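You operate a simulated robot arm through the tools that you are given. There is no shell and no other tool. Be economical: measure what you need, move in short steps, check, and stop when the job is done.

The job below is to be done with a simulated two-armed robot. You get a single attempt, and the scene is never put back.

Task
Wipe up the spill on the card bench with the cloth and put it back.

Only the result counts: the job must be done as asked and must still hold three seconds after the hand-in. Knocking over, shifting, dropping, spilling or breaking anything else fails it. Flat cloth is picked up by pressing the open fingertips on it (5 to 10 N) and closing them slowly along it; thin cloth reads only 2 to 8 mm in the jaws.

Robot
Two 7-joint arms with two-finger parallel grippers on one trunk, on a base that drives. Base frame: it is fixed to the floor where the robot stands at the start and does not move with it; the origin is under the middle of the robot, x ahead of it, y to its left, z up; the surface under the hand at the start is at about z = 0.88. Readings come in m, degrees, newtons and seconds.
The left shoulder is at the start at [0.062, 0.195, 1.154], the right one opposite. With the tool pointing down near the work surface each hand reaches from about 0.3 to 0.72 m from the robot's upright axis, wherever it stands, measured 20 degrees to its own side. Payload 1.57 kg a hand.
Tool frame (each hand has its own): the origin (TCP) lies between the finger pads and is the grasp point; the fingertips stand 0.03 m ahead of it; z points along the fingers, y is the line along which they close. The gripper opens to 0.11 m. The fingers are 0.024 m wide and 0.012 m thick; the gripper's body (0.048 by 0.112 m) begins 0.078 m behind the TCP.
Orientation is that of the tool frame in the base frame, as a unit quaternion [w, x, y, z]. With the fingers straight down and closing along the base's y, the tool's x points along the base's -x, its y along +y and its z along -z.

Tools
- The arms move only by the tool send_rows. It takes "left_commands", "right_commands" or both (then of equal length, played together; a hand with none holds still); each is a list of rows, each a list of 3 entries, a list of its own where there are three numbers: the shift along the tool's x, y, z in m, then the turn, a rotation vector about the tool's x, y, z in degrees, then the finger opening in m, from 0 to 0.11. In form: [[[x, y, z], [rx, ry, rz], gripper], ...]. A call has 1 to 20 rows; each row is the pose to reach, as a shift and turn from the pose commanded when the call began, along the tool's axes at that moment. Each row takes 0.2 s and may step no farther than 0.05 m and 8.6 degrees from the row before; otherwise, or with a gripper value out of range, the whole call is refused. A pose out of reach is approached as far as the arm can. The call stops where the force on the tool passes 40 N (or 10 N more than at its start, if that is more) or the arm is blocked; 0.2 s more then pass. The fingers move at their own pace (about 0.072 m/s each) and stop on an object; they squeeze with about 42 N. The grip force told is the motor's: it shows also when the fingers shut on nothing. Time passes only in rows, and 0.2 s behind the last, so rows that repeat a pose let the fingers close. The reply holds the time, the measured pose of the TCP, the force on the tool along the base axes, the opening and the grip force, in the units named above and with some noise, with the torque about the TCP (base axes, N m) and any sound that the robot's microphone picked up.
- Cameras (640 x 400 px; columns grow to the right, rows downward): "scene" is now at [0.0844, -0.0444, 1.7244]; the picture's right is [-0.65, -0.76, -0.00], its down [-0.66, 0.57, -0.49] and it looks along [0.37, -0.32, -0.87] (base axes); focal length 281 px, centre (320, 200). "left" rides on the left gripper at [0.07, -0.016, -0.141] in its tool frame; the picture's right is [0.23, 0.97, 0.00], its down [-0.86, 0.20, -0.48] and it looks along [-0.47, 0.11, 0.88] (tool axes); focal length 222 px, centre (320, 200). "right" rides on the right gripper at [0.07, 0.016, -0.141] in its tool frame; the picture's right is [-0.23, 0.97, 0.00], its down [-0.85, -0.20, -0.48] and it looks along [-0.47, -0.11, 0.88] (tool axes); focal length 222 px, centre (320, 200). There is no depth. A picture from a camera that has moved, and an enlarged one, comes with that camera's place and axes in the base frame and with its lens.
- get_image(camera): a new picture of that camera. It takes no simulated time.
- slide_trunk(by): slides the trunk up (or, below 0, down) by that many m; the arms and the scene camera ride with it, the base frame stays. It gives what a move gives, with no picture.
- drive_base(legs): drives the robot by 1 to 6 legs, each [ahead, left, turn to the left] in m, m and degrees, along the robot's own axes; the way and the turn of a leg run together, so that a leg with both is an arc; at most 1.5 m and 180 degrees a leg. The arms and the cameras ride along, it lands a little off, and it stops where it bumps. It gives what a move gives.
- turn_head(pan, tilt): turns the head with the scene camera to pan (to the left, within 86 degrees either way) and tilt (down, from -29 to 69), counted from straight ahead of the robot. It gives what a move gives.
- zoom(camera, box): a new picture of the part [left, top, right, bottom] of that camera's present view, enlarged. It takes no simulated time.
- hand_in(): hands the job in; it is judged then, once.

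Go step by step. Nothing tells you exact positions but the pictures and the camera data: compare them with the known pose of the tool, close in by small moves and look again before you grip or let go. The budget is 120 turns and 100 pictures, counting those below and the enlarged ones. Unless the task says otherwise, let go and move clear before handing in, and close with one line.

The tools are called after "Request:" as a command line: name --argument value ..., lists and objects as JSON in quotes. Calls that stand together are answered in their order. send_rows: Moves the arms, as the interface text tells. Its arguments: {"type":"object","properties":{"left_commands":{"type":"array","items":{"type":"array"}},"right_commands":{"type":"array","items":{"type":"array"}}},"required":[]} The other tools are called the same way: slide_trunk (by) slides the trunk up or down; drive_base (legs) drives the base; turn_head (pan, tilt) turns the head that bears the scene camera; get_image (camera) takes a picture; zoom (camera, box) takes an enlarged picture of a part of a camera's view; hand_in () hands the job in.

At the start:

```text
t: 0.0
left_tool_pos: [0.4854, -0.0718, 1.1272]
left_tcp_rot: [0.0, 0.0, 1.0, 0.0]
left_contact_force: [-0.5, -0.1, 0.4]
left_wrist_torque: [0.01, 0.0, 0.01]
left_finger_gap: 0.1101
left_grasp_force: 0.1
right_tool_pos: [0.2903, -0.4328, 1.1464]
right_tcp_rot: [-0.002, 0.0, 1.0, 0.001]
right_contact_force: [0.8, 0.3, -0.4]
right_wrist_torque: [-0.03, 0.02, -0.02]
right_finger_gap: 0.11
right_grasp_force: 0.0
trunk travel left (down, up): [-0.75, 0.24]
robot x, y, heading: [0.0016, 0.002, 0.4]
head pan, tilt: [-40.7, 60.8]
```

scene: 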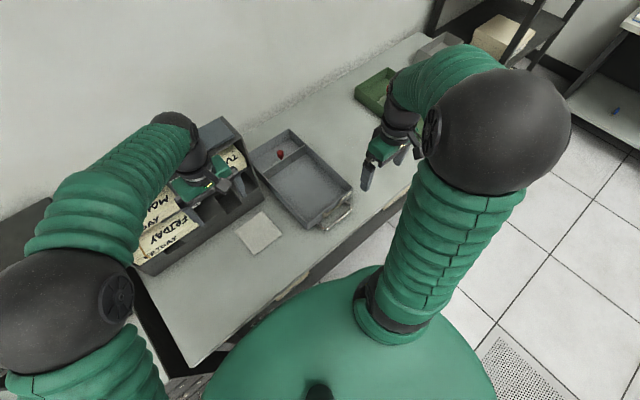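
right: 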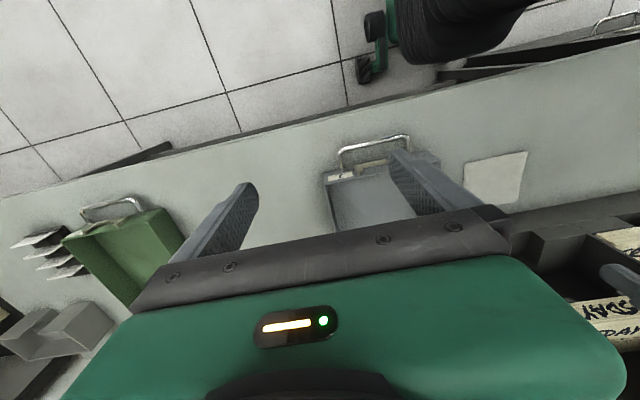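
left: 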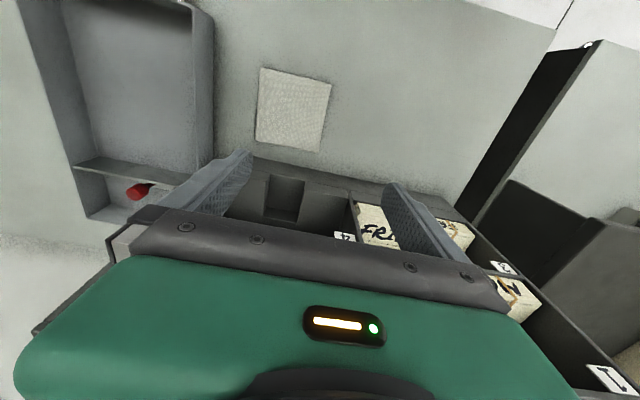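

I see a bench with a tray, a card box and a white square cloth; no spill is obvious yet. I'll look closer and look around for it.

Request:
zoom --camera "scene" --box '[120, 100, 440, 300]'

Request:
turn_head --pan 30 --tilt 45

Request:
get_image --camera "scene"

```text
2.00 times, centred on (280, 200) of scene
camera zoom: at [0.0844, -0.0444, 1.7244], right [-0.65, -0.76, 0.0], down [-0.66, 0.57, -0.49], along [0.37, -0.32, -0.87], focal length 562 px, centre (400, 200)
```

zoom: 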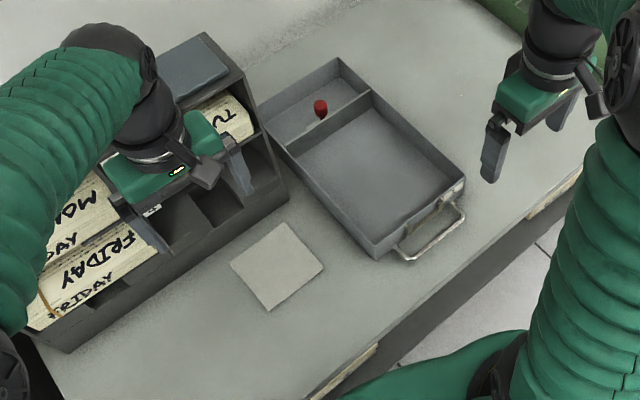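

```text
t: 1.4
left_tool_pos: [0.486, -0.0723, 1.1273]
left_tcp_rot: [0.0, 0.0, 1.0, 0.0]
left_contact_force: [0.4, 0.3, -0.2]
left_wrist_torque: [0.0, 0.0, -0.01]
left_finger_gap: 0.1098
left_grasp_force: 0.1
right_tool_pos: [0.2882, -0.4321, 1.1459]
right_tcp_rot: [0.0, 0.0, 1.0, 0.0]
right_contact_force: [-0.5, -0.3, -0.1]
right_wrist_torque: [-0.02, -0.01, -0.01]
right_finger_gap: 0.1101
right_grasp_force: 0.1
trunk travel left (down, up): [-0.75, 0.24]
robot x, y, heading: [0.0014, 0.0007, 0.0]
head pan, tilt: [30.0, 45.0]
```

```text
95 pictures are left
camera scene: at [0.1051, 0.0392, 1.7449], right [0.5, -0.87, 0.0], down [-0.61, -0.35, -0.71], along [0.61, 0.35, -0.71], focal length 281 px, centre (320, 200)
```

scene: 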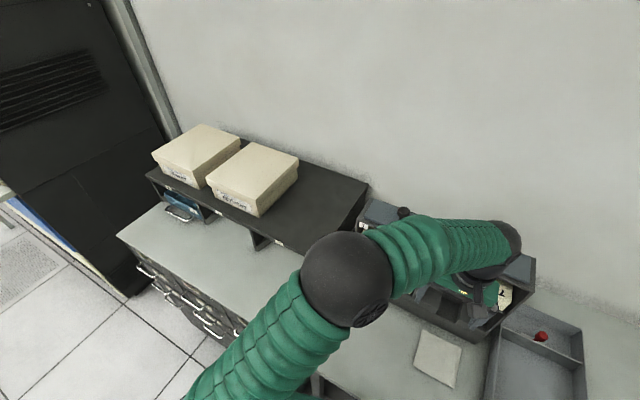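

The cloth is the textured white square. The spill is not yet visible, so I keep looking around.

Request:
turn_head --pan -80 --tilt 40

Request:
get_image --camera "scene"

Request:
turn_head --pan 80 --tilt 35

Request:
get_image --camera "scene"

Request:
turn_head --pan 0 --tilt 65

Request:
get_image --camera "scene"

```text
t: 3.3
left_tool_pos: [0.4847, -0.0714, 1.1264]
left_tcp_rot: [0.0, 0.0, 1.0, 0.0]
left_contact_force: [0.4, 0.1, 0.5]
left_wrist_torque: [0.01, 0.01, -0.01]
left_finger_gap: 0.1102
left_grasp_force: 0.0
right_tool_pos: [0.2877, -0.431, 1.147]
right_tcp_rot: [0.0, 0.001, 1.0, 0.0]
right_contact_force: [1.6, 0.0, 0.0]
right_wrist_torque: [0.02, -0.02, -0.03]
right_finger_gap: 0.11
right_grasp_force: 0.1
trunk travel left (down, up): [-0.75, 0.24]
robot x, y, heading: [-0.0002, -0.0008, 0.1]
head pan, tilt: [-80.0, 40.0]
```

```text
94 pictures are left
camera scene: at [0.0494, -0.0853, 1.7521], right [-0.98, -0.17, 0.0], down [-0.11, 0.63, -0.76], along [0.13, -0.75, -0.64], focal length 281 px, centre (320, 200)
```

scene: 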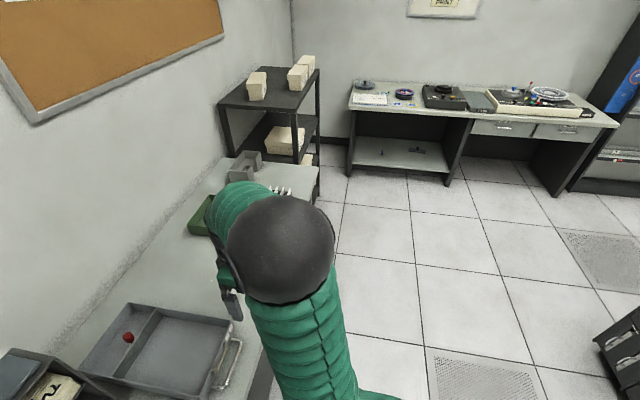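

```text
t: 5.8
left_tool_pos: [0.4853, -0.0715, 1.1266]
left_tcp_rot: [0.0, -0.001, 1.0, 0.0]
left_contact_force: [0.2, 0.1, -0.5]
left_wrist_torque: [0.01, 0.03, -0.01]
left_finger_gap: 0.1101
left_grasp_force: 0.1
right_tool_pos: [0.2892, -0.4306, 1.1475]
right_tcp_rot: [-0.001, 0.0, 1.0, 0.0]
right_contact_force: [-0.4, 0.7, 0.1]
right_wrist_torque: [0.04, -0.03, -0.03]
right_finger_gap: 0.11
right_grasp_force: 0.1
trunk travel left (down, up): [-0.75, 0.24]
robot x, y, heading: [0.0018, 0.0004, 0.1]
head pan, tilt: [80.0, 35.0]
```

```text
93 pictures are left
camera scene: at [0.0499, 0.0853, 1.7599], right [0.98, -0.17, 0.0], down [-0.1, -0.56, -0.82], along [0.14, 0.81, -0.57], focal length 281 px, centre (320, 200)
```

scene: 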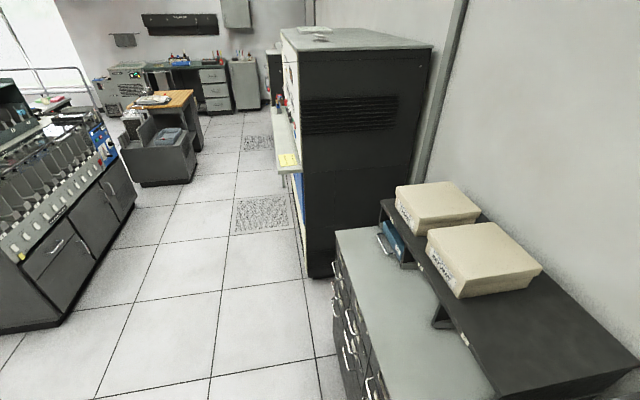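

```text
t: 7.3
left_tool_pos: [0.4853, -0.0701, 1.1264]
left_tcp_rot: [0.001, -0.001, 1.0, 0.0]
left_contact_force: [0.1, 0.5, 0.6]
left_wrist_torque: [-0.01, 0.01, 0.0]
left_finger_gap: 0.1099
left_grasp_force: 0.0
right_tool_pos: [0.2883, -0.4313, 1.1478]
right_tcp_rot: [0.001, 0.0, 1.0, 0.0]
right_contact_force: [-1.0, 0.0, 0.6]
right_wrist_torque: [-0.03, 0.0, -0.01]
right_finger_gap: 0.1101
right_grasp_force: 0.1
trunk travel left (down, up): [-0.75, 0.24]
robot x, y, heading: [0.0006, -0.0037, -0.1]
head pan, tilt: [0.0, 65.0]
```

```text
92 pictures are left
camera scene: at [0.0953, -0.0014, 1.7199], right [0.0, -1.0, 0.0], down [-0.91, 0.0, -0.42], along [0.42, 0.0, -0.91], focal length 281 px, centre (320, 200)
```

scene: 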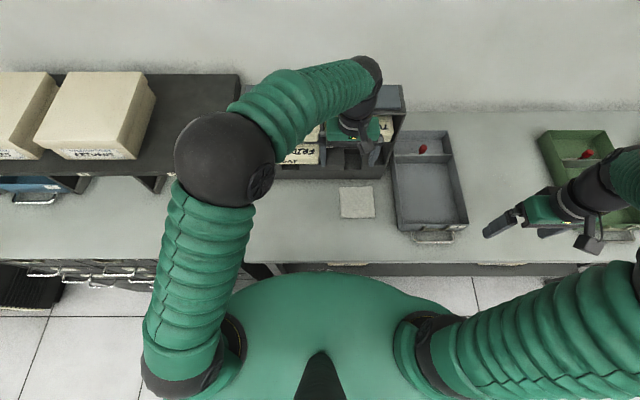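

No spill in view so far; the left arm hides part of the bench. I'll zoom into the bench parts and swing the left hand aside.

Request:
zoom --camera "scene" --box '[240, 120, 480, 270]'

Request:
zoom --camera "scene" --box '[0, 130, 240, 280]'

Request:
zoom --camera "scene" --box '[440, 110, 640, 270]'

```text
2.67 times, centred on (360, 195) of scene
camera zoom: at [0.0953, -0.0014, 1.7199], right [0.0, -1.0, 0.0], down [-0.91, 0.0, -0.42], along [0.42, 0.0, -0.91], focal length 749 px, centre (213, 213)
```

zoom: 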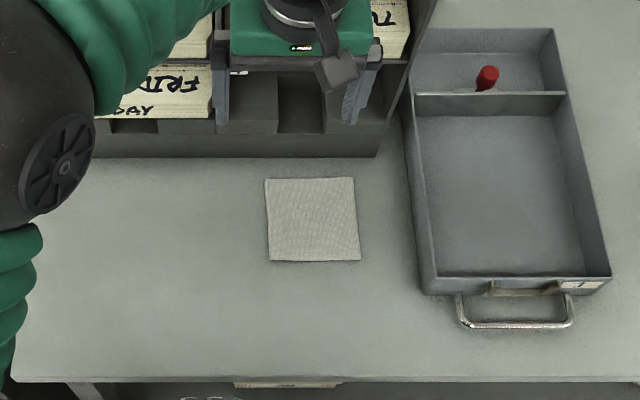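

```text
2.67 times, centred on (120, 205) of scene
camera zoom: at [0.0953, -0.0014, 1.7199], right [0.0, -1.0, 0.0], down [-0.91, 0.0, -0.42], along [0.42, 0.0, -0.91], focal length 749 px, centre (853, 187)
```

zoom: 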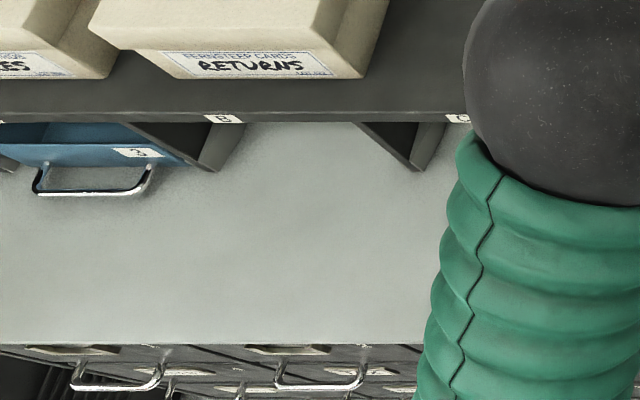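

```text
2.50 times, centred on (540, 190) of scene
camera zoom: at [0.0953, -0.0014, 1.7199], right [0.0, -1.0, 0.0], down [-0.91, 0.0, -0.42], along [0.42, 0.0, -0.91], focal length 702 px, centre (-230, 225)
```

zoom: 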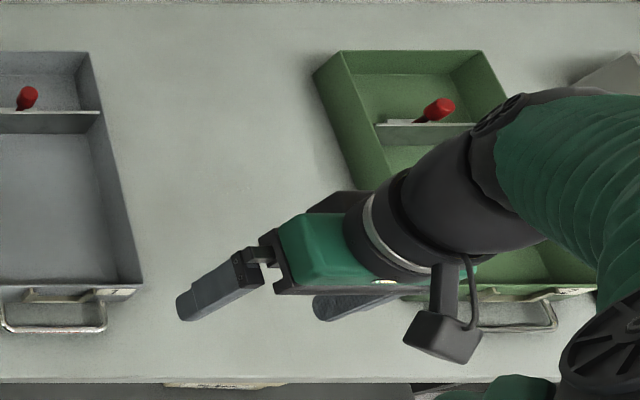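

Bench under the left arm and under the shelf is still unseen. I'll lift the left hand and move it left and back.

Request:
send_rows --left_commands '[[[0, 0, -0.05], [0, 0, 0], 0.11], [[0.03, 0, -0.09], [0, 0, 0], 0.11], [[0.07, 0.03, -0.1], [0, 0, 0], 0.11], [[0.09, 0.07, -0.1], [0, 0, 0], 0.11], [[0.1, 0.115, -0.1], [0, 0, 0], 0.11], [[0.1, 0.16, -0.1], [0, 0, 0], 0.11], [[0.1, 0.205, -0.1], [0, 0, 0], 0.11], [[0.1, 0.25, -0.1], [0, 0, 0], 0.11], [[0.1, 0.295, -0.1], [0, 0, 0], 0.11], [[0.1, 0.34, -0.1], [0, 0, 0], 0.11], [[0.1, 0.385, -0.1], [0, 0, 0], 0.11]]'

Request:
get_image --camera "left"

Request:
get_image --camera "scene"

Request:
get_image --camera "right"

```text
refused: row 3 steps farther than a row can; nothing moved
```

```text
88 pictures are left
camera left: at [0.4156, -0.0865, 1.2693], right [-0.23, 0.97, 0.0], down [0.86, 0.2, 0.48], along [0.47, 0.11, -0.88], focal length 222 px, centre (320, 200)
```

left: 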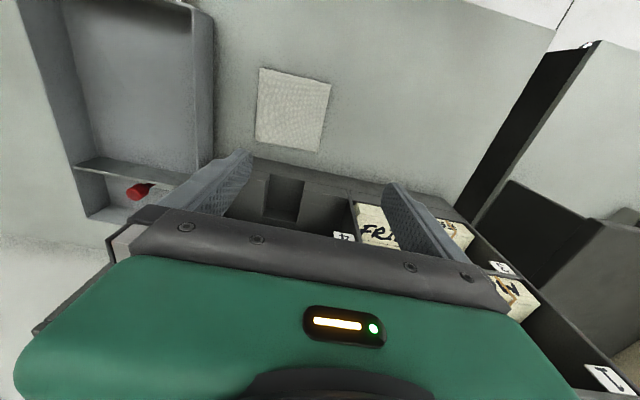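

```text
87 pictures are left
camera scene: at [0.0953, -0.0014, 1.7199], right [0.0, -1.0, 0.0], down [-0.91, 0.0, -0.42], along [0.42, 0.0, -0.91], focal length 281 px, centre (320, 200)
```

scene: 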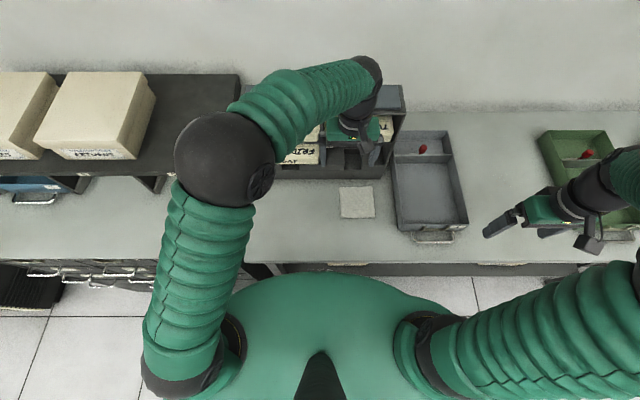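

```text
86 pictures are left
camera right: at [0.2199, -0.4145, 1.2899], right [0.23, 0.97, 0.0], down [0.86, -0.2, 0.48], along [0.47, -0.11, -0.88], focal length 222 px, centre (320, 200)
```

right: 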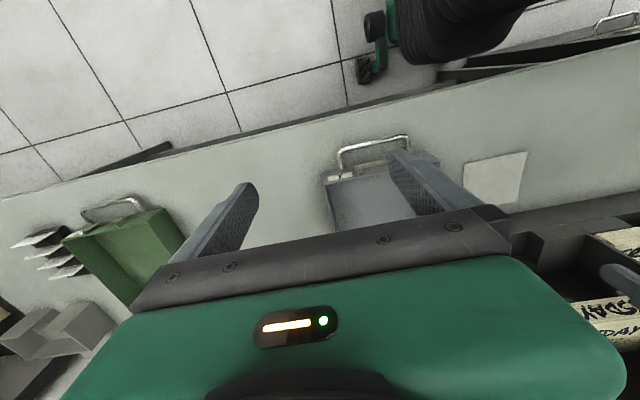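

A step was too long; resend with smaller steps.

Request:
send_rows --left_commands '[[[0, 0, -0.045], [0, 0, 0], 0.11], [[0.02, 0, -0.08], [0, 0, 0], 0.11], [[0.06, 0.02, -0.09], [0, 0, 0], 0.11], [[0.09, 0.05, -0.1], [0, 0, 0], 0.11], [[0.1, 0.09, -0.1], [0, 0, 0], 0.11], [[0.1, 0.135, -0.1], [0, 0, 0], 0.11], [[0.1, 0.18, -0.1], [0, 0, 0], 0.11], [[0.1, 0.225, -0.1], [0, 0, 0], 0.11], [[0.1, 0.27, -0.1], [0, 0, 0], 0.11], [[0.1, 0.315, -0.1], [0, 0, 0], 0.11], [[0.1, 0.36, -0.1], [0, 0, 0], 0.11], [[0.1, 0.4, -0.1], [0, 0, 0], 0.11]]'

Request:
get_image --camera "left"

Request:
get_image --camera "scene"

```text
t: 9.9
left_tool_pos: [0.3877, 0.3292, 1.2229]
left_tcp_rot: [0.0, 0.001, 1.0, -0.001]
left_contact_force: [0.3, 0.6, 0.9]
left_wrist_torque: [-0.01, 0.0, -0.04]
left_finger_gap: 0.1101
left_grasp_force: 0.1
right_tool_pos: [0.2883, -0.4285, 1.1473]
right_tcp_rot: [-0.001, 0.0, 1.0, 0.0]
right_contact_force: [0.1, 0.6, 0.0]
right_wrist_torque: [-0.05, 0.03, 0.01]
right_finger_gap: 0.1102
right_grasp_force: 0.1
trunk travel left (down, up): [-0.75, 0.24]
robot x, y, heading: [0.0017, 0.0002, -0.2]
head pan, tilt: [0.0, 65.0]
```

```text
85 pictures are left
camera left: at [0.3178, 0.3149, 1.3656], right [-0.23, 0.97, 0.0], down [0.86, 0.2, 0.48], along [0.47, 0.11, -0.88], focal length 222 px, centre (320, 200)
```

left: 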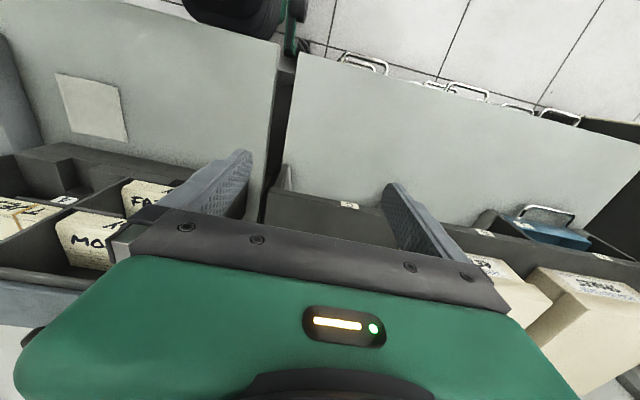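

```text
84 pictures are left
camera scene: at [0.0952, 0.0028, 1.7198], right [0.0, -1.0, 0.0], down [-0.91, 0.0, -0.42], along [0.42, 0.0, -0.91], focal length 281 px, centre (320, 200)
```

scene: 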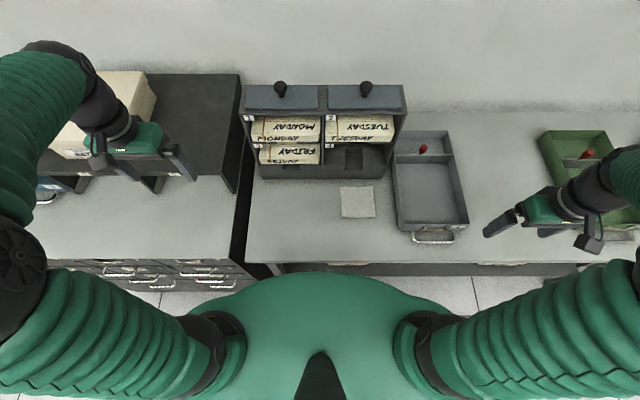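

The left part is clean. Now clear the right hand to see the right end of the bench.

Request:
zoom --camera "scene" --box '[240, 80, 480, 270]'

Request:
send_rows --right_commands '[[[0, 0, -0.04], [0, 0, 0], 0.11], [[0, 0.04, -0.07], [0, 0, 0], 0.11], [[0, 0.08, -0.1], [0, 0, 0], 0.11], [[0, 0.12, -0.1], [0, 0, 0], 0.11], [[0, 0.16, -0.1], [0, 0, 0], 0.11], [[0, 0.2, -0.1], [0, 0, 0], 0.11]]'

Request:
turn_head --pan -55 --tilt 45

Request:
get_image --camera "scene"

Request:
get_image --camera "right"

```text
2.11 times, centred on (360, 175) of scene
camera zoom: at [0.0952, 0.0028, 1.7198], right [0.0, -1.0, 0.0], down [-0.91, 0.0, -0.42], along [0.42, 0.0, -0.91], focal length 592 px, centre (236, 253)
```

zoom: 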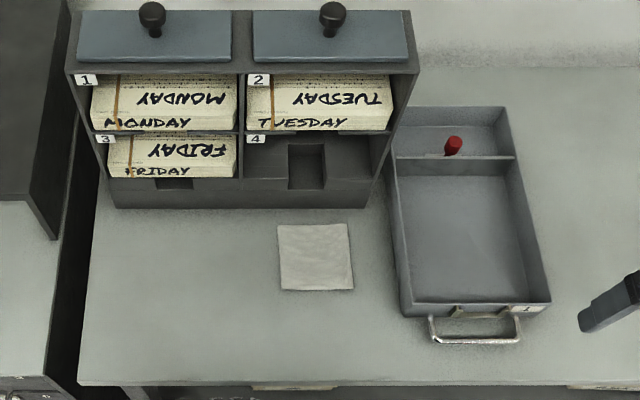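

```text
t: 11.3
left_tool_pos: [0.3874, 0.3286, 1.2237]
left_tcp_rot: [0.0, 0.001, 1.0, -0.001]
left_contact_force: [0.5, -0.1, -0.8]
left_wrist_torque: [0.01, -0.01, -0.04]
left_finger_gap: 0.1101
left_grasp_force: 0.1
right_tool_pos: [0.2961, -0.2406, 1.235]
right_tcp_rot: [-0.002, 0.001, 1.0, 0.0]
right_contact_force: [0.7, 0.1, 0.2]
right_wrist_torque: [0.02, -0.03, -0.03]
right_finger_gap: 0.1102
right_grasp_force: 0.1
right hand out of reach, approached as far as the arm can: row 5, 6
trunk travel left (down, up): [-0.75, 0.24]
robot x, y, heading: [-0.0007, -0.0012, -0.1]
head pan, tilt: [0.0, 65.0]
```

```text
t: 12.5
left_tool_pos: [0.3876, 0.329, 1.2231]
left_tcp_rot: [0.0, 0.001, 1.0, -0.001]
left_contact_force: [-0.1, -0.6, -0.1]
left_wrist_torque: [-0.01, -0.01, -0.01]
left_finger_gap: 0.1099
left_grasp_force: 0.1
right_tool_pos: [0.296, -0.2414, 1.2349]
right_tcp_rot: [-0.001, 0.0, 1.0, 0.0]
right_contact_force: [-0.2, -0.8, -0.1]
right_wrist_torque: [-0.02, 0.02, 0.01]
right_finger_gap: 0.1103
right_grasp_force: 0.0
trunk travel left (down, up): [-0.75, 0.24]
robot x, y, heading: [-0.0012, 0.0029, 0.2]
head pan, tilt: [-55.0, 45.0]
```

```text
82 pictures are left
camera scene: at [0.0802, -0.0647, 1.745], right [-0.82, -0.57, 0.0], down [-0.41, 0.58, -0.71], along [0.41, -0.58, -0.71], focal length 281 px, centre (320, 200)
```

scene: 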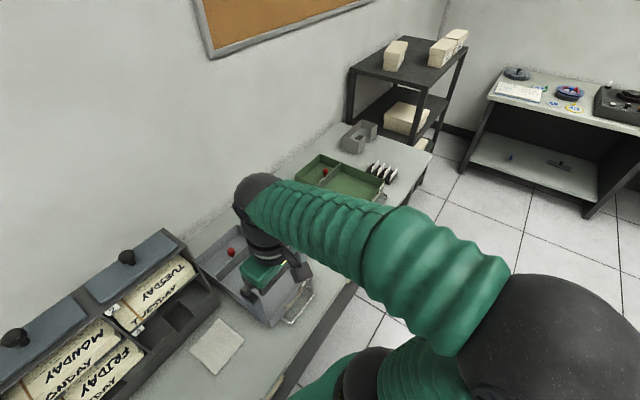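

```text
81 pictures are left
camera right: at [0.2279, -0.2244, 1.3771], right [0.23, 0.97, 0.0], down [0.86, -0.2, 0.48], along [0.46, -0.11, -0.88], focal length 222 px, centre (320, 200)
```

right: 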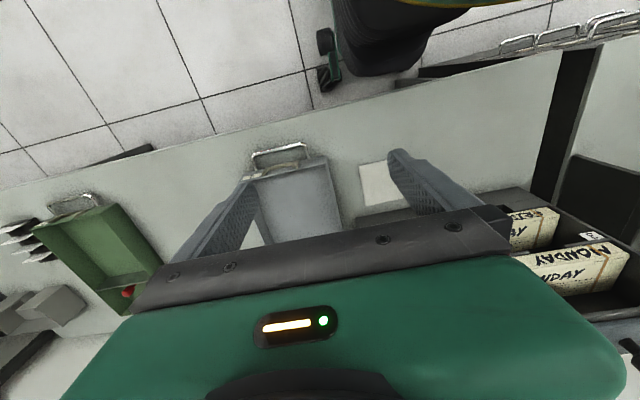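

Still no obvious spill; it may be faint (water), in a tray, or hidden behind something. I'll zoom hard in several places.

Request:
zoom --camera "scene" --box '[280, 110, 440, 210]'

Request:
turn_head --pan -15 --tilt 60

Request:
get_image --camera "scene"

Request:
zoom --camera "right" --box '[0, 120, 280, 300]'

Request:
zoom --camera "right" --box '[220, 60, 560, 240]'

```text
4.00 times, centred on (360, 160) of scene
camera zoom: at [0.0802, -0.0647, 1.745], right [-0.82, -0.57, 0.0], down [-0.41, 0.58, -0.71], along [0.41, -0.58, -0.71], focal length 1124 px, centre (160, 360)
```

zoom: 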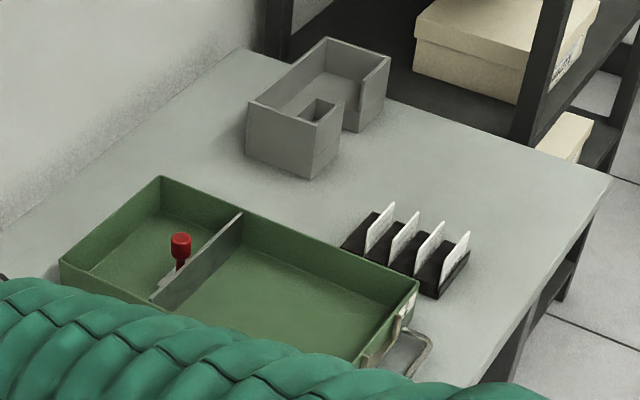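

```text
t: 13.6
left_tool_pos: [0.3867, 0.3286, 1.2236]
left_tcp_rot: [-0.001, 0.0, 1.0, -0.001]
left_contact_force: [0.0, 0.5, -0.6]
left_wrist_torque: [0.0, 0.0, 0.0]
left_finger_gap: 0.11
left_grasp_force: 0.1
right_tool_pos: [0.2962, -0.241, 1.2351]
right_tcp_rot: [-0.001, 0.0, 1.0, -0.001]
right_contact_force: [0.3, 0.8, -0.1]
right_wrist_torque: [0.0, 0.0, 0.01]
right_finger_gap: 0.1102
right_grasp_force: 0.1
trunk travel left (down, up): [-0.75, 0.24]
robot x, y, heading: [0.0006, -0.0042, -0.1]
head pan, tilt: [-15.0, 60.0]
```

```text
79 pictures are left
camera scene: at [0.0977, -0.0154, 1.7255], right [-0.26, -0.97, 0.0], down [-0.84, 0.22, -0.5], along [0.48, -0.13, -0.87], focal length 281 px, centre (320, 200)
```

scene: 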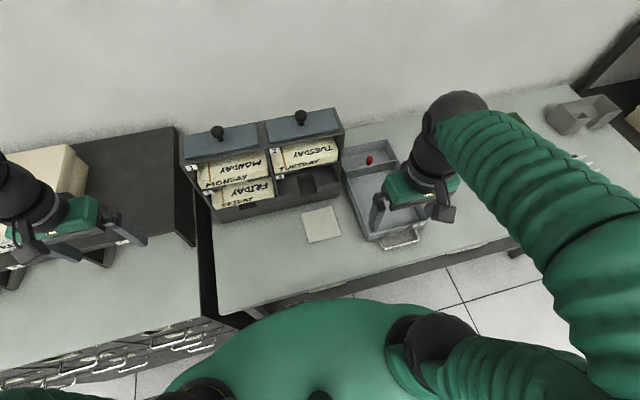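

```text
2.22 times, centred on (140, 210) of right
camera zoom: at [0.2277, -0.2244, 1.3771], right [0.23, 0.97, 0.0], down [0.86, -0.2, 0.48], along [0.46, -0.11, -0.88], focal length 494 px, centre (720, 178)
```

zoom: 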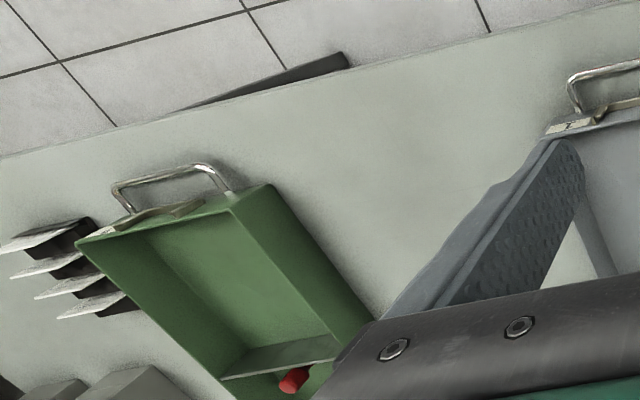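

```text
1.88 times, centred on (390, 150) of right
camera zoom: at [0.2277, -0.2244, 1.3771], right [0.23, 0.97, 0.0], down [0.86, -0.2, 0.48], along [0.46, -0.11, -0.88], focal length 418 px, centre (188, 294)
```

zoom: 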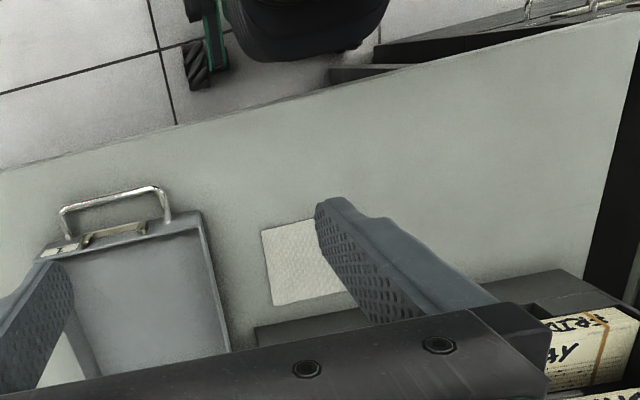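

Nothing visible yet. I'll tuck the right hand back near the body and view the middle and right of the bench unobstructed.

Request:
send_rows --right_commands '[[[0.02, -0.04, 0], [0, 0, 0], 0.11], [[0.04, -0.08, 0], [0, 0, 0], 0.11], [[0.06, -0.12, 0], [0, 0, 0], 0.11], [[0.08, -0.16, 0], [0, 0, 0], 0.11], [[0.1, -0.2, 0], [0, 0, 0], 0.11], [[0.12, -0.24, 0], [0, 0, 0], 0.11], [[0.15, -0.27, 0], [0, 0, 0], 0.11], [[0.19, -0.29, 0], [0, 0, 0], 0.11], [[0.23, -0.31, 0], [0, 0, 0], 0.11], [[0.27, -0.33, 0], [0, 0, 0], 0.11]]'

Request:
turn_head --pan -35 --tilt 50

Request:
get_image --camera "scene"

```text
t: 15.8
left_tool_pos: [0.3861, 0.3258, 1.2249]
left_tcp_rot: [0.0, 0.0, 1.0, 0.001]
left_contact_force: [0.0, 0.7, 0.3]
left_wrist_torque: [0.02, 0.0, 0.0]
left_finger_gap: 0.1098
left_grasp_force: 0.2
right_tool_pos: [0.0246, -0.5715, 1.2337]
right_tcp_rot: [0.0, 0.0, 1.0, 0.0]
right_contact_force: [0.2, 0.0, 0.3]
right_wrist_torque: [-0.01, 0.0, -0.02]
right_finger_gap: 0.1101
right_grasp_force: 0.0
right hand out of reach, approached as far as the arm can: row 1, 2
trunk travel left (down, up): [-0.75, 0.24]
robot x, y, heading: [0.0032, 0.0026, -0.0]
head pan, tilt: [-15.0, 60.0]
```

```text
t: 16.6
left_tool_pos: [0.3861, 0.3279, 1.2241]
left_tcp_rot: [0.0, 0.0, 1.0, 0.0]
left_contact_force: [0.3, 0.2, -0.3]
left_wrist_torque: [-0.04, 0.03, 0.0]
left_finger_gap: 0.1101
left_grasp_force: 0.0
right_tool_pos: [0.0255, -0.5689, 1.2331]
right_tcp_rot: [0.0, 0.001, 1.0, -0.001]
right_contact_force: [-0.1, 0.3, 0.0]
right_wrist_torque: [0.0, 0.04, 0.0]
right_finger_gap: 0.1099
right_grasp_force: 0.1
trunk travel left (down, up): [-0.75, 0.24]
robot x, y, heading: [0.0013, 0.0015, -0.3]
head pan, tilt: [-35.0, 50.0]
```

```text
76 pictures are left
camera scene: at [0.0958, -0.0444, 1.738], right [-0.57, -0.82, 0.0], down [-0.63, 0.44, -0.64], along [0.53, -0.37, -0.77], focal length 281 px, centre (320, 200)
```

scene: 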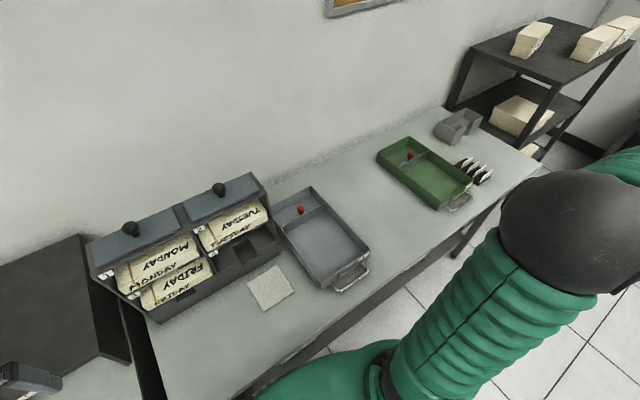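

Request:
zoom --camera "scene" --box '[270, 120, 430, 300]'

Request:
zoom --camera "scene" --box '[370, 80, 560, 220]'

Request:
zoom --camera "scene" --box '[140, 220, 340, 390]'

```text
2.22 times, centred on (350, 210) of scene
camera zoom: at [0.0958, -0.0444, 1.738], right [-0.57, -0.82, 0.0], down [-0.63, 0.44, -0.64], along [0.53, -0.37, -0.77], focal length 624 px, centre (253, 178)
```

zoom: 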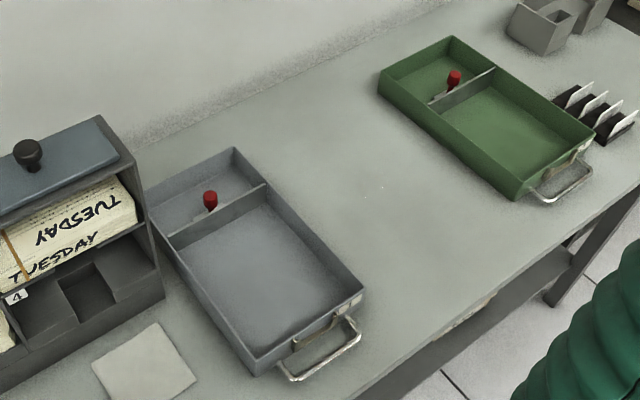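

```text
2.86 times, centred on (465, 150) of scene
camera zoom: at [0.0958, -0.0444, 1.738], right [-0.57, -0.82, 0.0], down [-0.63, 0.44, -0.64], along [0.53, -0.37, -0.77], focal length 803 px, centre (-94, 343)
```

zoom: 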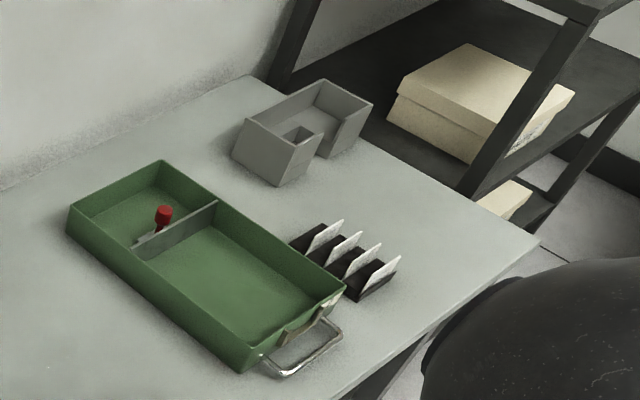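

```text
2.35 times, centred on (240, 305) of scene
camera zoom: at [0.0958, -0.0444, 1.738], right [-0.57, -0.82, 0.0], down [-0.63, 0.44, -0.64], along [0.53, -0.37, -0.77], focal length 661 px, centre (508, -47)
```

zoom: 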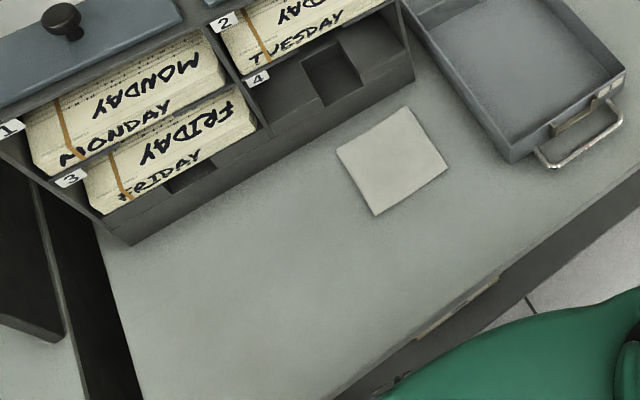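

There is a tiny bright glint between the two trays, in every view: likely a clear puddle. Zooming in on it.

Request:
zoom --camera "scene" --box '[337, 179, 417, 229]'

Request:
turn_head --pan -45 --tilt 65

Request:
get_image --camera "scene"

```text
8.00 times, centred on (377, 204) of scene
camera zoom: at [0.0958, -0.0444, 1.738], right [-0.57, -0.82, 0.0], down [-0.63, 0.44, -0.64], along [0.53, -0.37, -0.77], focal length 2248 px, centre (-136, 168)
```

zoom: 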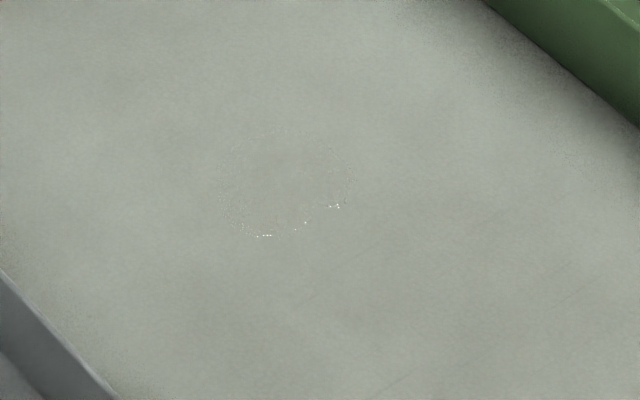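

```text
t: 17.4
left_tool_pos: [0.387, 0.3281, 1.2242]
left_tcp_rot: [0.0, 0.0, 1.0, 0.0]
left_contact_force: [0.1, 0.8, 0.4]
left_wrist_torque: [0.01, -0.02, 0.03]
left_finger_gap: 0.1095
left_grasp_force: 0.0
right_tool_pos: [0.027, -0.5693, 1.2347]
right_tcp_rot: [0.0, 0.0, 1.0, 0.001]
right_contact_force: [0.1, -0.4, -0.1]
right_wrist_torque: [0.03, -0.01, 0.01]
right_finger_gap: 0.1099
right_grasp_force: 0.0
trunk travel left (down, up): [-0.75, 0.24]
robot x, y, heading: [-0.0004, 0.0028, -0.1]
head pan, tilt: [-45.0, 65.0]
```

```text
71 pictures are left
camera scene: at [0.0758, -0.0429, 1.72], right [-0.71, -0.71, 0.0], down [-0.64, 0.64, -0.42], along [0.3, -0.3, -0.91], focal length 281 px, centre (320, 200)
```

scene: 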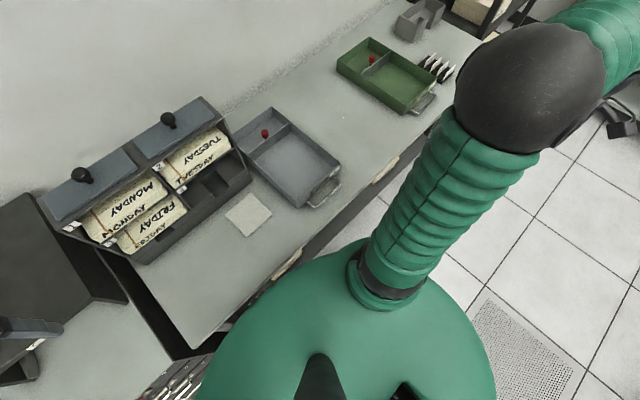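

Found: a faint clear puddle about 7 cm across at roughly (0.56, -0.62), between the grey and green trays; the cloth is about 11 cm square centred near (0.48, -0.12). I'll drive sideways 0.25 m so the right hand reaches both.

Request:
drive_base --legs '[[0, -0.25, 0]]'

Request:
turn_head --pan 0 --tilt 60

Request:
get_image --camera "scene"

```text
t: 19.2
left_tool_pos: [0.3865, 0.0876, 1.221]
left_tcp_rot: [0.0, -0.001, 1.0, -0.003]
left_contact_force: [0.0, 0.3, 1.0]
left_wrist_torque: [-0.06, -0.02, 0.0]
left_finger_gap: 0.1099
left_grasp_force: 0.1
right_tool_pos: [0.0282, -0.8103, 1.2386]
right_tcp_rot: [0.0, -0.001, 1.0, -0.004]
right_contact_force: [-0.1, -0.7, 0.6]
right_wrist_torque: [0.06, 0.02, 0.0]
right_finger_gap: 0.1102
right_grasp_force: 0.1
trunk travel left (down, up): [-0.75, 0.24]
robot x, y, heading: [-0.0023, -0.2492, 0.3]
head pan, tilt: [-45.0, 65.0]
```

```text
t: 20.3
left_tool_pos: [0.3859, 0.0851, 1.2222]
left_tcp_rot: [0.0, -0.002, 1.0, -0.002]
left_contact_force: [0.1, -0.2, -0.1]
left_wrist_torque: [0.02, 0.0, 0.0]
left_finger_gap: 0.1099
left_grasp_force: 0.0
right_tool_pos: [0.0264, -0.8139, 1.2368]
right_tcp_rot: [0.002, -0.001, 1.0, -0.002]
right_contact_force: [-0.8, 0.8, 0.6]
right_wrist_torque: [-0.02, 0.03, -0.01]
right_finger_gap: 0.1101
right_grasp_force: 0.2
trunk travel left (down, up): [-0.75, 0.24]
robot x, y, heading: [-0.0002, -0.2492, -0.0]
head pan, tilt: [0.0, 60.0]
```

```text
70 pictures are left
camera scene: at [0.0997, -0.2453, 1.7255], right [0.0, -1.0, 0.0], down [-0.87, 0.0, -0.5], along [0.5, 0.0, -0.87], focal length 281 px, centre (320, 200)
```

scene: 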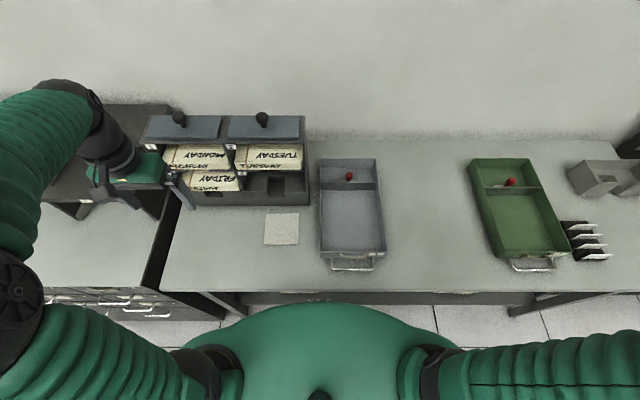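

The cloth is confirmed at (0.478, -0.121). I'll zoom on the puddle from here to fix its place and extents.

Request:
zoom --camera "scene" --box '[390, 180, 470, 230]'

Request:
zoom --camera "scene" --box '[242, 200, 322, 250]'

```text
8.00 times, centred on (430, 205) of scene
camera zoom: at [0.0997, -0.2453, 1.7255], right [0.0, -1.0, 0.0], down [-0.87, 0.0, -0.5], along [0.5, 0.0, -0.87], focal length 2248 px, centre (-560, 160)
```

zoom: 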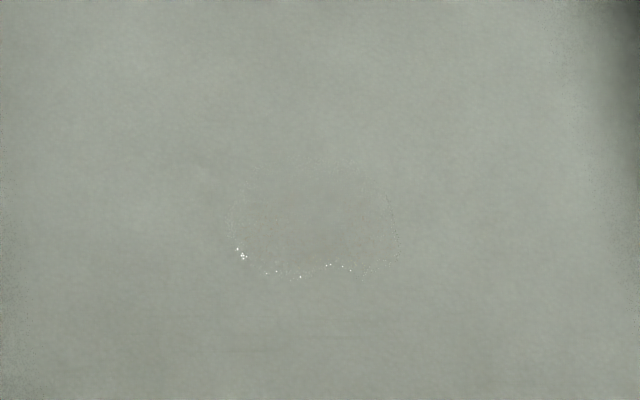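

```text
8.00 times, centred on (282, 225) of scene
camera zoom: at [0.0997, -0.2453, 1.7255], right [0.0, -1.0, 0.0], down [-0.87, 0.0, -0.5], along [0.5, 0.0, -0.87], focal length 2248 px, centre (624, 0)
```

zoom: 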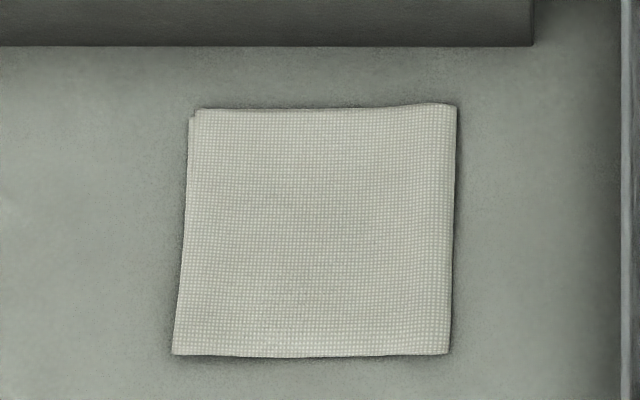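

Puddle: x 0.53–0.585, y -0.58 to -0.655. The cloth spans x 0.425–0.535, y -0.175 to -0.065. I'll move the left hand aside and bring the right hand above the cloth.

Request:
send_rows --left_commands '[[[0, 0.03, 0], [0, 0, 0], 0.11], [[0, 0.06, 0], [0, 0, 0], 0.11], [[0, 0.09, 0], [0, 0, 0], 0.11], [[0, 0.12, 0], [0, 0, 0], 0.11], [[0, 0.15, 0], [0, 0, 0], 0.11], [[0, 0.18, 0], [0, 0, 0], 0.11], [[0, 0.2, 0], [0, 0, 0], 0.11], [[0, 0.2, 0], [0, 0, 0], 0.11], [[0, 0.2, 0], [0, 0, 0], 0.11], [[0, 0.2, 0], [0, 0, 0], 0.11], [[0, 0.2, 0], [0, 0, 0], 0.11], [[0, 0.2, 0], [0, 0, 0], 0.11], [[0, 0.2, 0], [0, 0, 0], 0.11], [[0, 0.2, 0], [0, 0, 0], 0.11], [[0, 0.2, 0], [0, 0, 0], 0.11], [[0, 0.2, 0], [0, 0, 0], 0.11], [[0, 0.2, 0], [0, 0, 0], 0.11], [[0, 0.2, 0], [0, 0, 0], 0.11], [[0, 0.2, 0], [0, 0, 0], 0.11], [[0, 0.2, 0], [0, 0, 0], 0.11]]' --right_commands '[[[-0.0385, 0.024, 0], [0, 0, 0], 0.11], [[-0.077, 0.048, 0], [0, 0, 0], 0.11], [[-0.1155, 0.072, 0], [0, 0, 0], 0.11], [[-0.154, 0.096, 0], [0, 0, 0], 0.11], [[-0.1925, 0.12, 0], [0, 0, 0], 0.11], [[-0.231, 0.144, 0], [0, 0, 0], 0.11], [[-0.2695, 0.168, 0], [0, 0, 0], 0.11], [[-0.308, 0.192, 0], [0, 0, 0], 0.11], [[-0.3465, 0.216, 0], [0, 0, 0], 0.11], [[-0.385, 0.24, 0], [0, 0, 0], 0.11], [[-0.424, 0.264, 0], [0, 0, 0], 0.11], [[-0.4274, 0.3117, 0], [0, 0, 0], 0.11], [[-0.4308, 0.3594, 0], [0, 0, 0], 0.11], [[-0.4342, 0.4071, 0], [0, 0, 0], 0.11], [[-0.4376, 0.4548, 0], [0, 0, 0], 0.11], [[-0.441, 0.5025, 0], [0, 0, 0], 0.11], [[-0.4444, 0.5502, 0], [0, 0, 0], 0.11], [[-0.4478, 0.5979, 0], [0, 0, 0], 0.11], [[-0.4512, 0.6456, 0], [0, 0, 0], 0.11], [[-0.454, 0.693, 0], [0, 0, 0], 0.11]]'

Request:
get_image --camera "right"

Request:
get_image --camera "scene"

```text
t: 24.5
left_tool_pos: [0.3855, 0.2852, 1.2235]
left_tcp_rot: [0.0, -0.003, 1.0, -0.003]
left_contact_force: [0.4, 0.4, -0.8]
left_wrist_torque: [-0.04, 0.02, 0.0]
left_finger_gap: 0.1099
left_grasp_force: 0.1
right_tool_pos: [0.4914, -0.1334, 1.2508]
right_tcp_rot: [0.01, 0.017, 1.0, 0.003]
right_contact_force: [-0.7, 0.1, -0.2]
right_wrist_torque: [-0.04, 0.01, -0.03]
right_finger_gap: 0.11
right_grasp_force: 0.0
trunk travel left (down, up): [-0.75, 0.24]
robot x, y, heading: [0.0031, -0.254, 0.2]
head pan, tilt: [0.0, 60.0]
```

```text
67 pictures are left
camera right: at [0.42, -0.1157, 1.3925], right [0.26, 0.97, 0.01], down [0.84, -0.23, 0.49], along [0.48, -0.12, -0.87], focal length 222 px, centre (320, 200)
```

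right: 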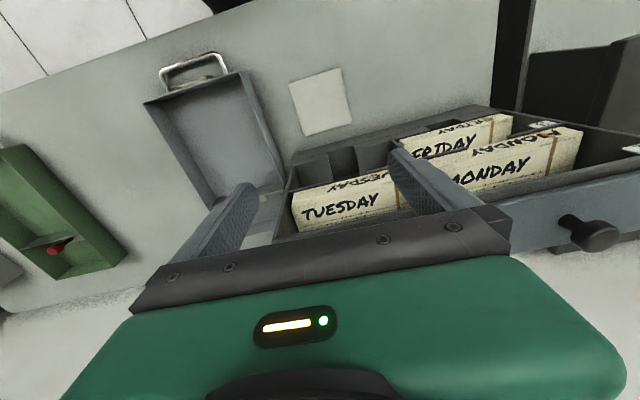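

```text
66 pictures are left
camera scene: at [0.1026, -0.2417, 1.7296], right [0.0, -1.0, 0.0], down [-0.87, 0.0, -0.5], along [0.5, 0.0, -0.87], focal length 281 px, centre (320, 200)
```

scene: 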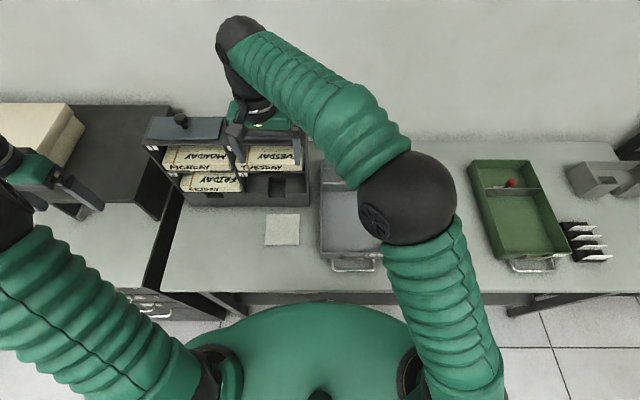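

The pose reads a bit off the command; I'll let it settle a moment and lower 0.05.

Request:
send_rows --right_commands '[[[0, 0, 0], [0, 0, 0], 0.06], [[0, 0, 0.02], [0, 0, 0], 0.06], [[0, 0, 0.05], [0, 0, 0], 0.06], [[0, 0, 0.05], [0, 0, 0], 0.06]]'

```text
t: 25.5
left_tool_pos: [0.384, 0.2846, 1.2206]
left_tcp_rot: [0.0, -0.001, 1.0, -0.003]
left_contact_force: [-0.1, -0.7, 0.0]
left_wrist_torque: [-0.01, 0.0, -0.02]
left_finger_gap: 0.1101
left_grasp_force: 0.0
right_tool_pos: [0.4928, -0.1364, 1.1939]
right_tcp_rot: [0.008, 0.021, 1.0, 0.002]
right_contact_force: [0.1, -1.0, -0.3]
right_wrist_torque: [0.02, 0.0, -0.01]
right_finger_gap: 0.0599
right_grasp_force: 0.1
trunk travel left (down, up): [-0.75, 0.24]
robot x, y, heading: [0.0011, -0.2507, -0.0]
head pan, tilt: [0.0, 60.0]
```

Offset is small (about 2° and 15 mm). I'll correct toward the cloth centre while descending to about 5 cm above it, then look.

Request:
send_rows --right_commands '[[[0.01, 0.01, 0.03], [0, 0, 0], 0.06], [[0.019, 0.015, 0.07], [0, 0, 0], 0.06], [[0.019, 0.015, 0.11], [0, 0, 0], 0.06], [[0.019, 0.015, 0.15], [0, 0, 0], 0.06], [[0.019, 0.015, 0.19], [0, 0, 0], 0.06], [[0.019, 0.015, 0.23], [0, 0, 0], 0.06], [[0.019, 0.015, 0.23], [0, 0, 0], 0.06]]'

Request:
get_image --camera "right"

Request:
get_image --camera "scene"

```text
t: 27.0
left_tool_pos: [0.3848, 0.2823, 1.2177]
left_tcp_rot: [-0.001, -0.003, 1.0, -0.002]
left_contact_force: [-0.4, 0.6, 0.9]
left_wrist_torque: [0.03, 0.03, 0.01]
left_finger_gap: 0.11
left_grasp_force: 0.0
right_tool_pos: [0.5064, -0.1585, 0.962]
right_tcp_rot: [0.007, 0.067, 0.998, 0.005]
right_contact_force: [-0.5, -0.8, 0.8]
right_wrist_torque: [-0.01, -0.01, 0.03]
right_finger_gap: 0.0598
right_grasp_force: 0.1
trunk travel left (down, up): [-0.75, 0.24]
robot x, y, heading: [-0.0028, -0.2501, 0.3]
head pan, tilt: [0.0, 60.0]
stopped in row 7 (right hand): the arm was blocked; the commanded pose is now the measured one
```

```text
65 pictures are left
camera right: at [0.4383, -0.1343, 1.1033], right [0.35, 0.93, 0.01], down [0.81, -0.32, 0.49], along [0.46, -0.16, -0.87], focal length 222 px, centre (320, 200)
```

right: 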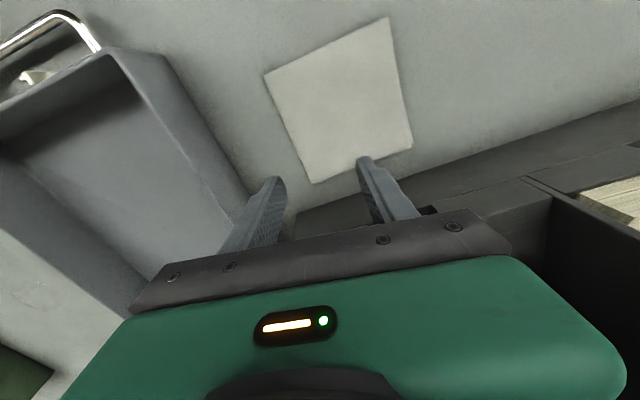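

```text
64 pictures are left
camera scene: at [0.1032, -0.244, 1.722], right [0.0, -1.0, 0.0], down [-0.87, 0.0, -0.5], along [0.5, 0.0, -0.87], focal length 281 px, centre (320, 200)
```

scene: 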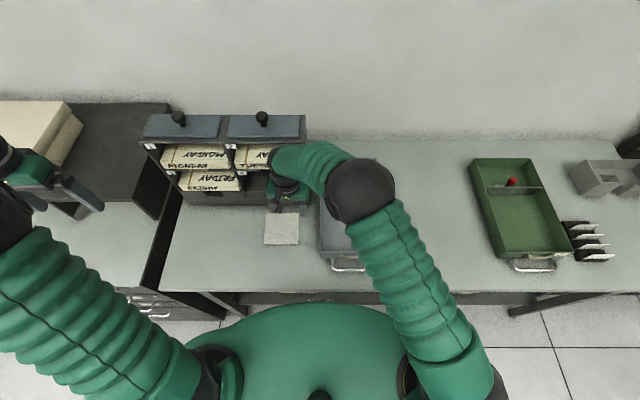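

The right arm can't comfortably go that far across (it hit a limit). I'll lift it, straighten it, and drive the base left so the cloth lies on the right hand's own side.

Request:
send_rows --right_commands '[[[0, 0, -0.04], [0, 0, 0], 0.06], [[0, 0, -0.08], [0, 0, 0], 0.06], [[0, 0, -0.12], [0, 0, 0], 0.06], [[0, 0, -0.16], [0, 0, 0], 0.06], [[0, 0, -0.2], [0, 0, 0], 0.06], [[0, -0.03, -0.22], [0, 0, -1], 0.06], [[0, -0.07, -0.23], [0, 0, -3], 0.06], [[0, -0.11, -0.23], [0, 0, -5], 0.06], [[0.01, -0.15, -0.23], [0, 0, -7], 0.06], [[0.02, -0.19, -0.23], [0, 0, -7.7], 0.06], [[0.03, -0.23, -0.23], [0, 0, -7.7], 0.06], [[0.04, -0.27, -0.23], [0, 0, -7.7], 0.06]]'

Request:
send_rows --left_commands '[[[0.01, -0.02, -0.03], [0, 0, 0], 0.11], [[0.02, -0.04, -0.06], [0, 0, 0], 0.11], [[0.04, -0.06, -0.09], [0, 0, 0], 0.11], [[0.05, -0.1, -0.1], [0, 0, 0], 0.11], [[0.05, -0.14, -0.1], [0, 0, 0], 0.11], [[0.05, -0.17, -0.1], [0, 0, 0], 0.11]]'

Request:
get_image --camera "scene"

```text
t: 29.6
left_tool_pos: [0.3822, 0.2807, 1.2227]
left_tcp_rot: [0.001, -0.001, 1.0, 0.0]
left_contact_force: [-0.1, -0.1, 0.8]
left_wrist_torque: [0.01, -0.02, 0.02]
left_finger_gap: 0.11
left_grasp_force: 0.1
right_tool_pos: [0.4228, -0.4227, 1.1919]
right_tcp_rot: [0.007, -0.004, 1.0, 0.005]
right_contact_force: [0.0, -0.2, -0.2]
right_wrist_torque: [0.01, -0.01, 0.0]
right_finger_gap: 0.0601
right_grasp_force: 0.1
trunk travel left (down, up): [-0.75, 0.24]
robot x, y, heading: [-0.0018, -0.2493, -0.0]
head pan, tilt: [0.0, 60.0]
```

```text
t: 31.0
left_tool_pos: [0.3338, 0.1095, 1.3237]
left_tcp_rot: [0.0, -0.001, 1.0, -0.001]
left_contact_force: [-0.3, -0.4, 0.2]
left_wrist_torque: [0.02, 0.0, 0.03]
left_finger_gap: 0.1101
left_grasp_force: 0.0
right_tool_pos: [0.4244, -0.4222, 1.1929]
right_tcp_rot: [0.007, -0.004, 1.0, 0.004]
right_contact_force: [0.6, -0.9, 0.0]
right_wrist_torque: [0.01, 0.0, 0.01]
right_finger_gap: 0.0598
right_grasp_force: 0.0
trunk travel left (down, up): [-0.75, 0.24]
robot x, y, heading: [-0.0008, -0.2503, 0.1]
head pan, tilt: [0.0, 60.0]
```

```text
63 pictures are left
camera scene: at [0.1003, -0.2489, 1.7255], right [0.0, -1.0, 0.0], down [-0.87, 0.0, -0.5], along [0.5, 0.0, -0.87], focal length 281 px, centre (320, 200)
```

scene: 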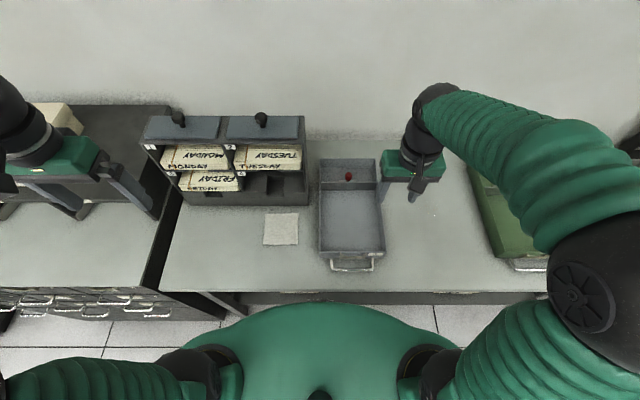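

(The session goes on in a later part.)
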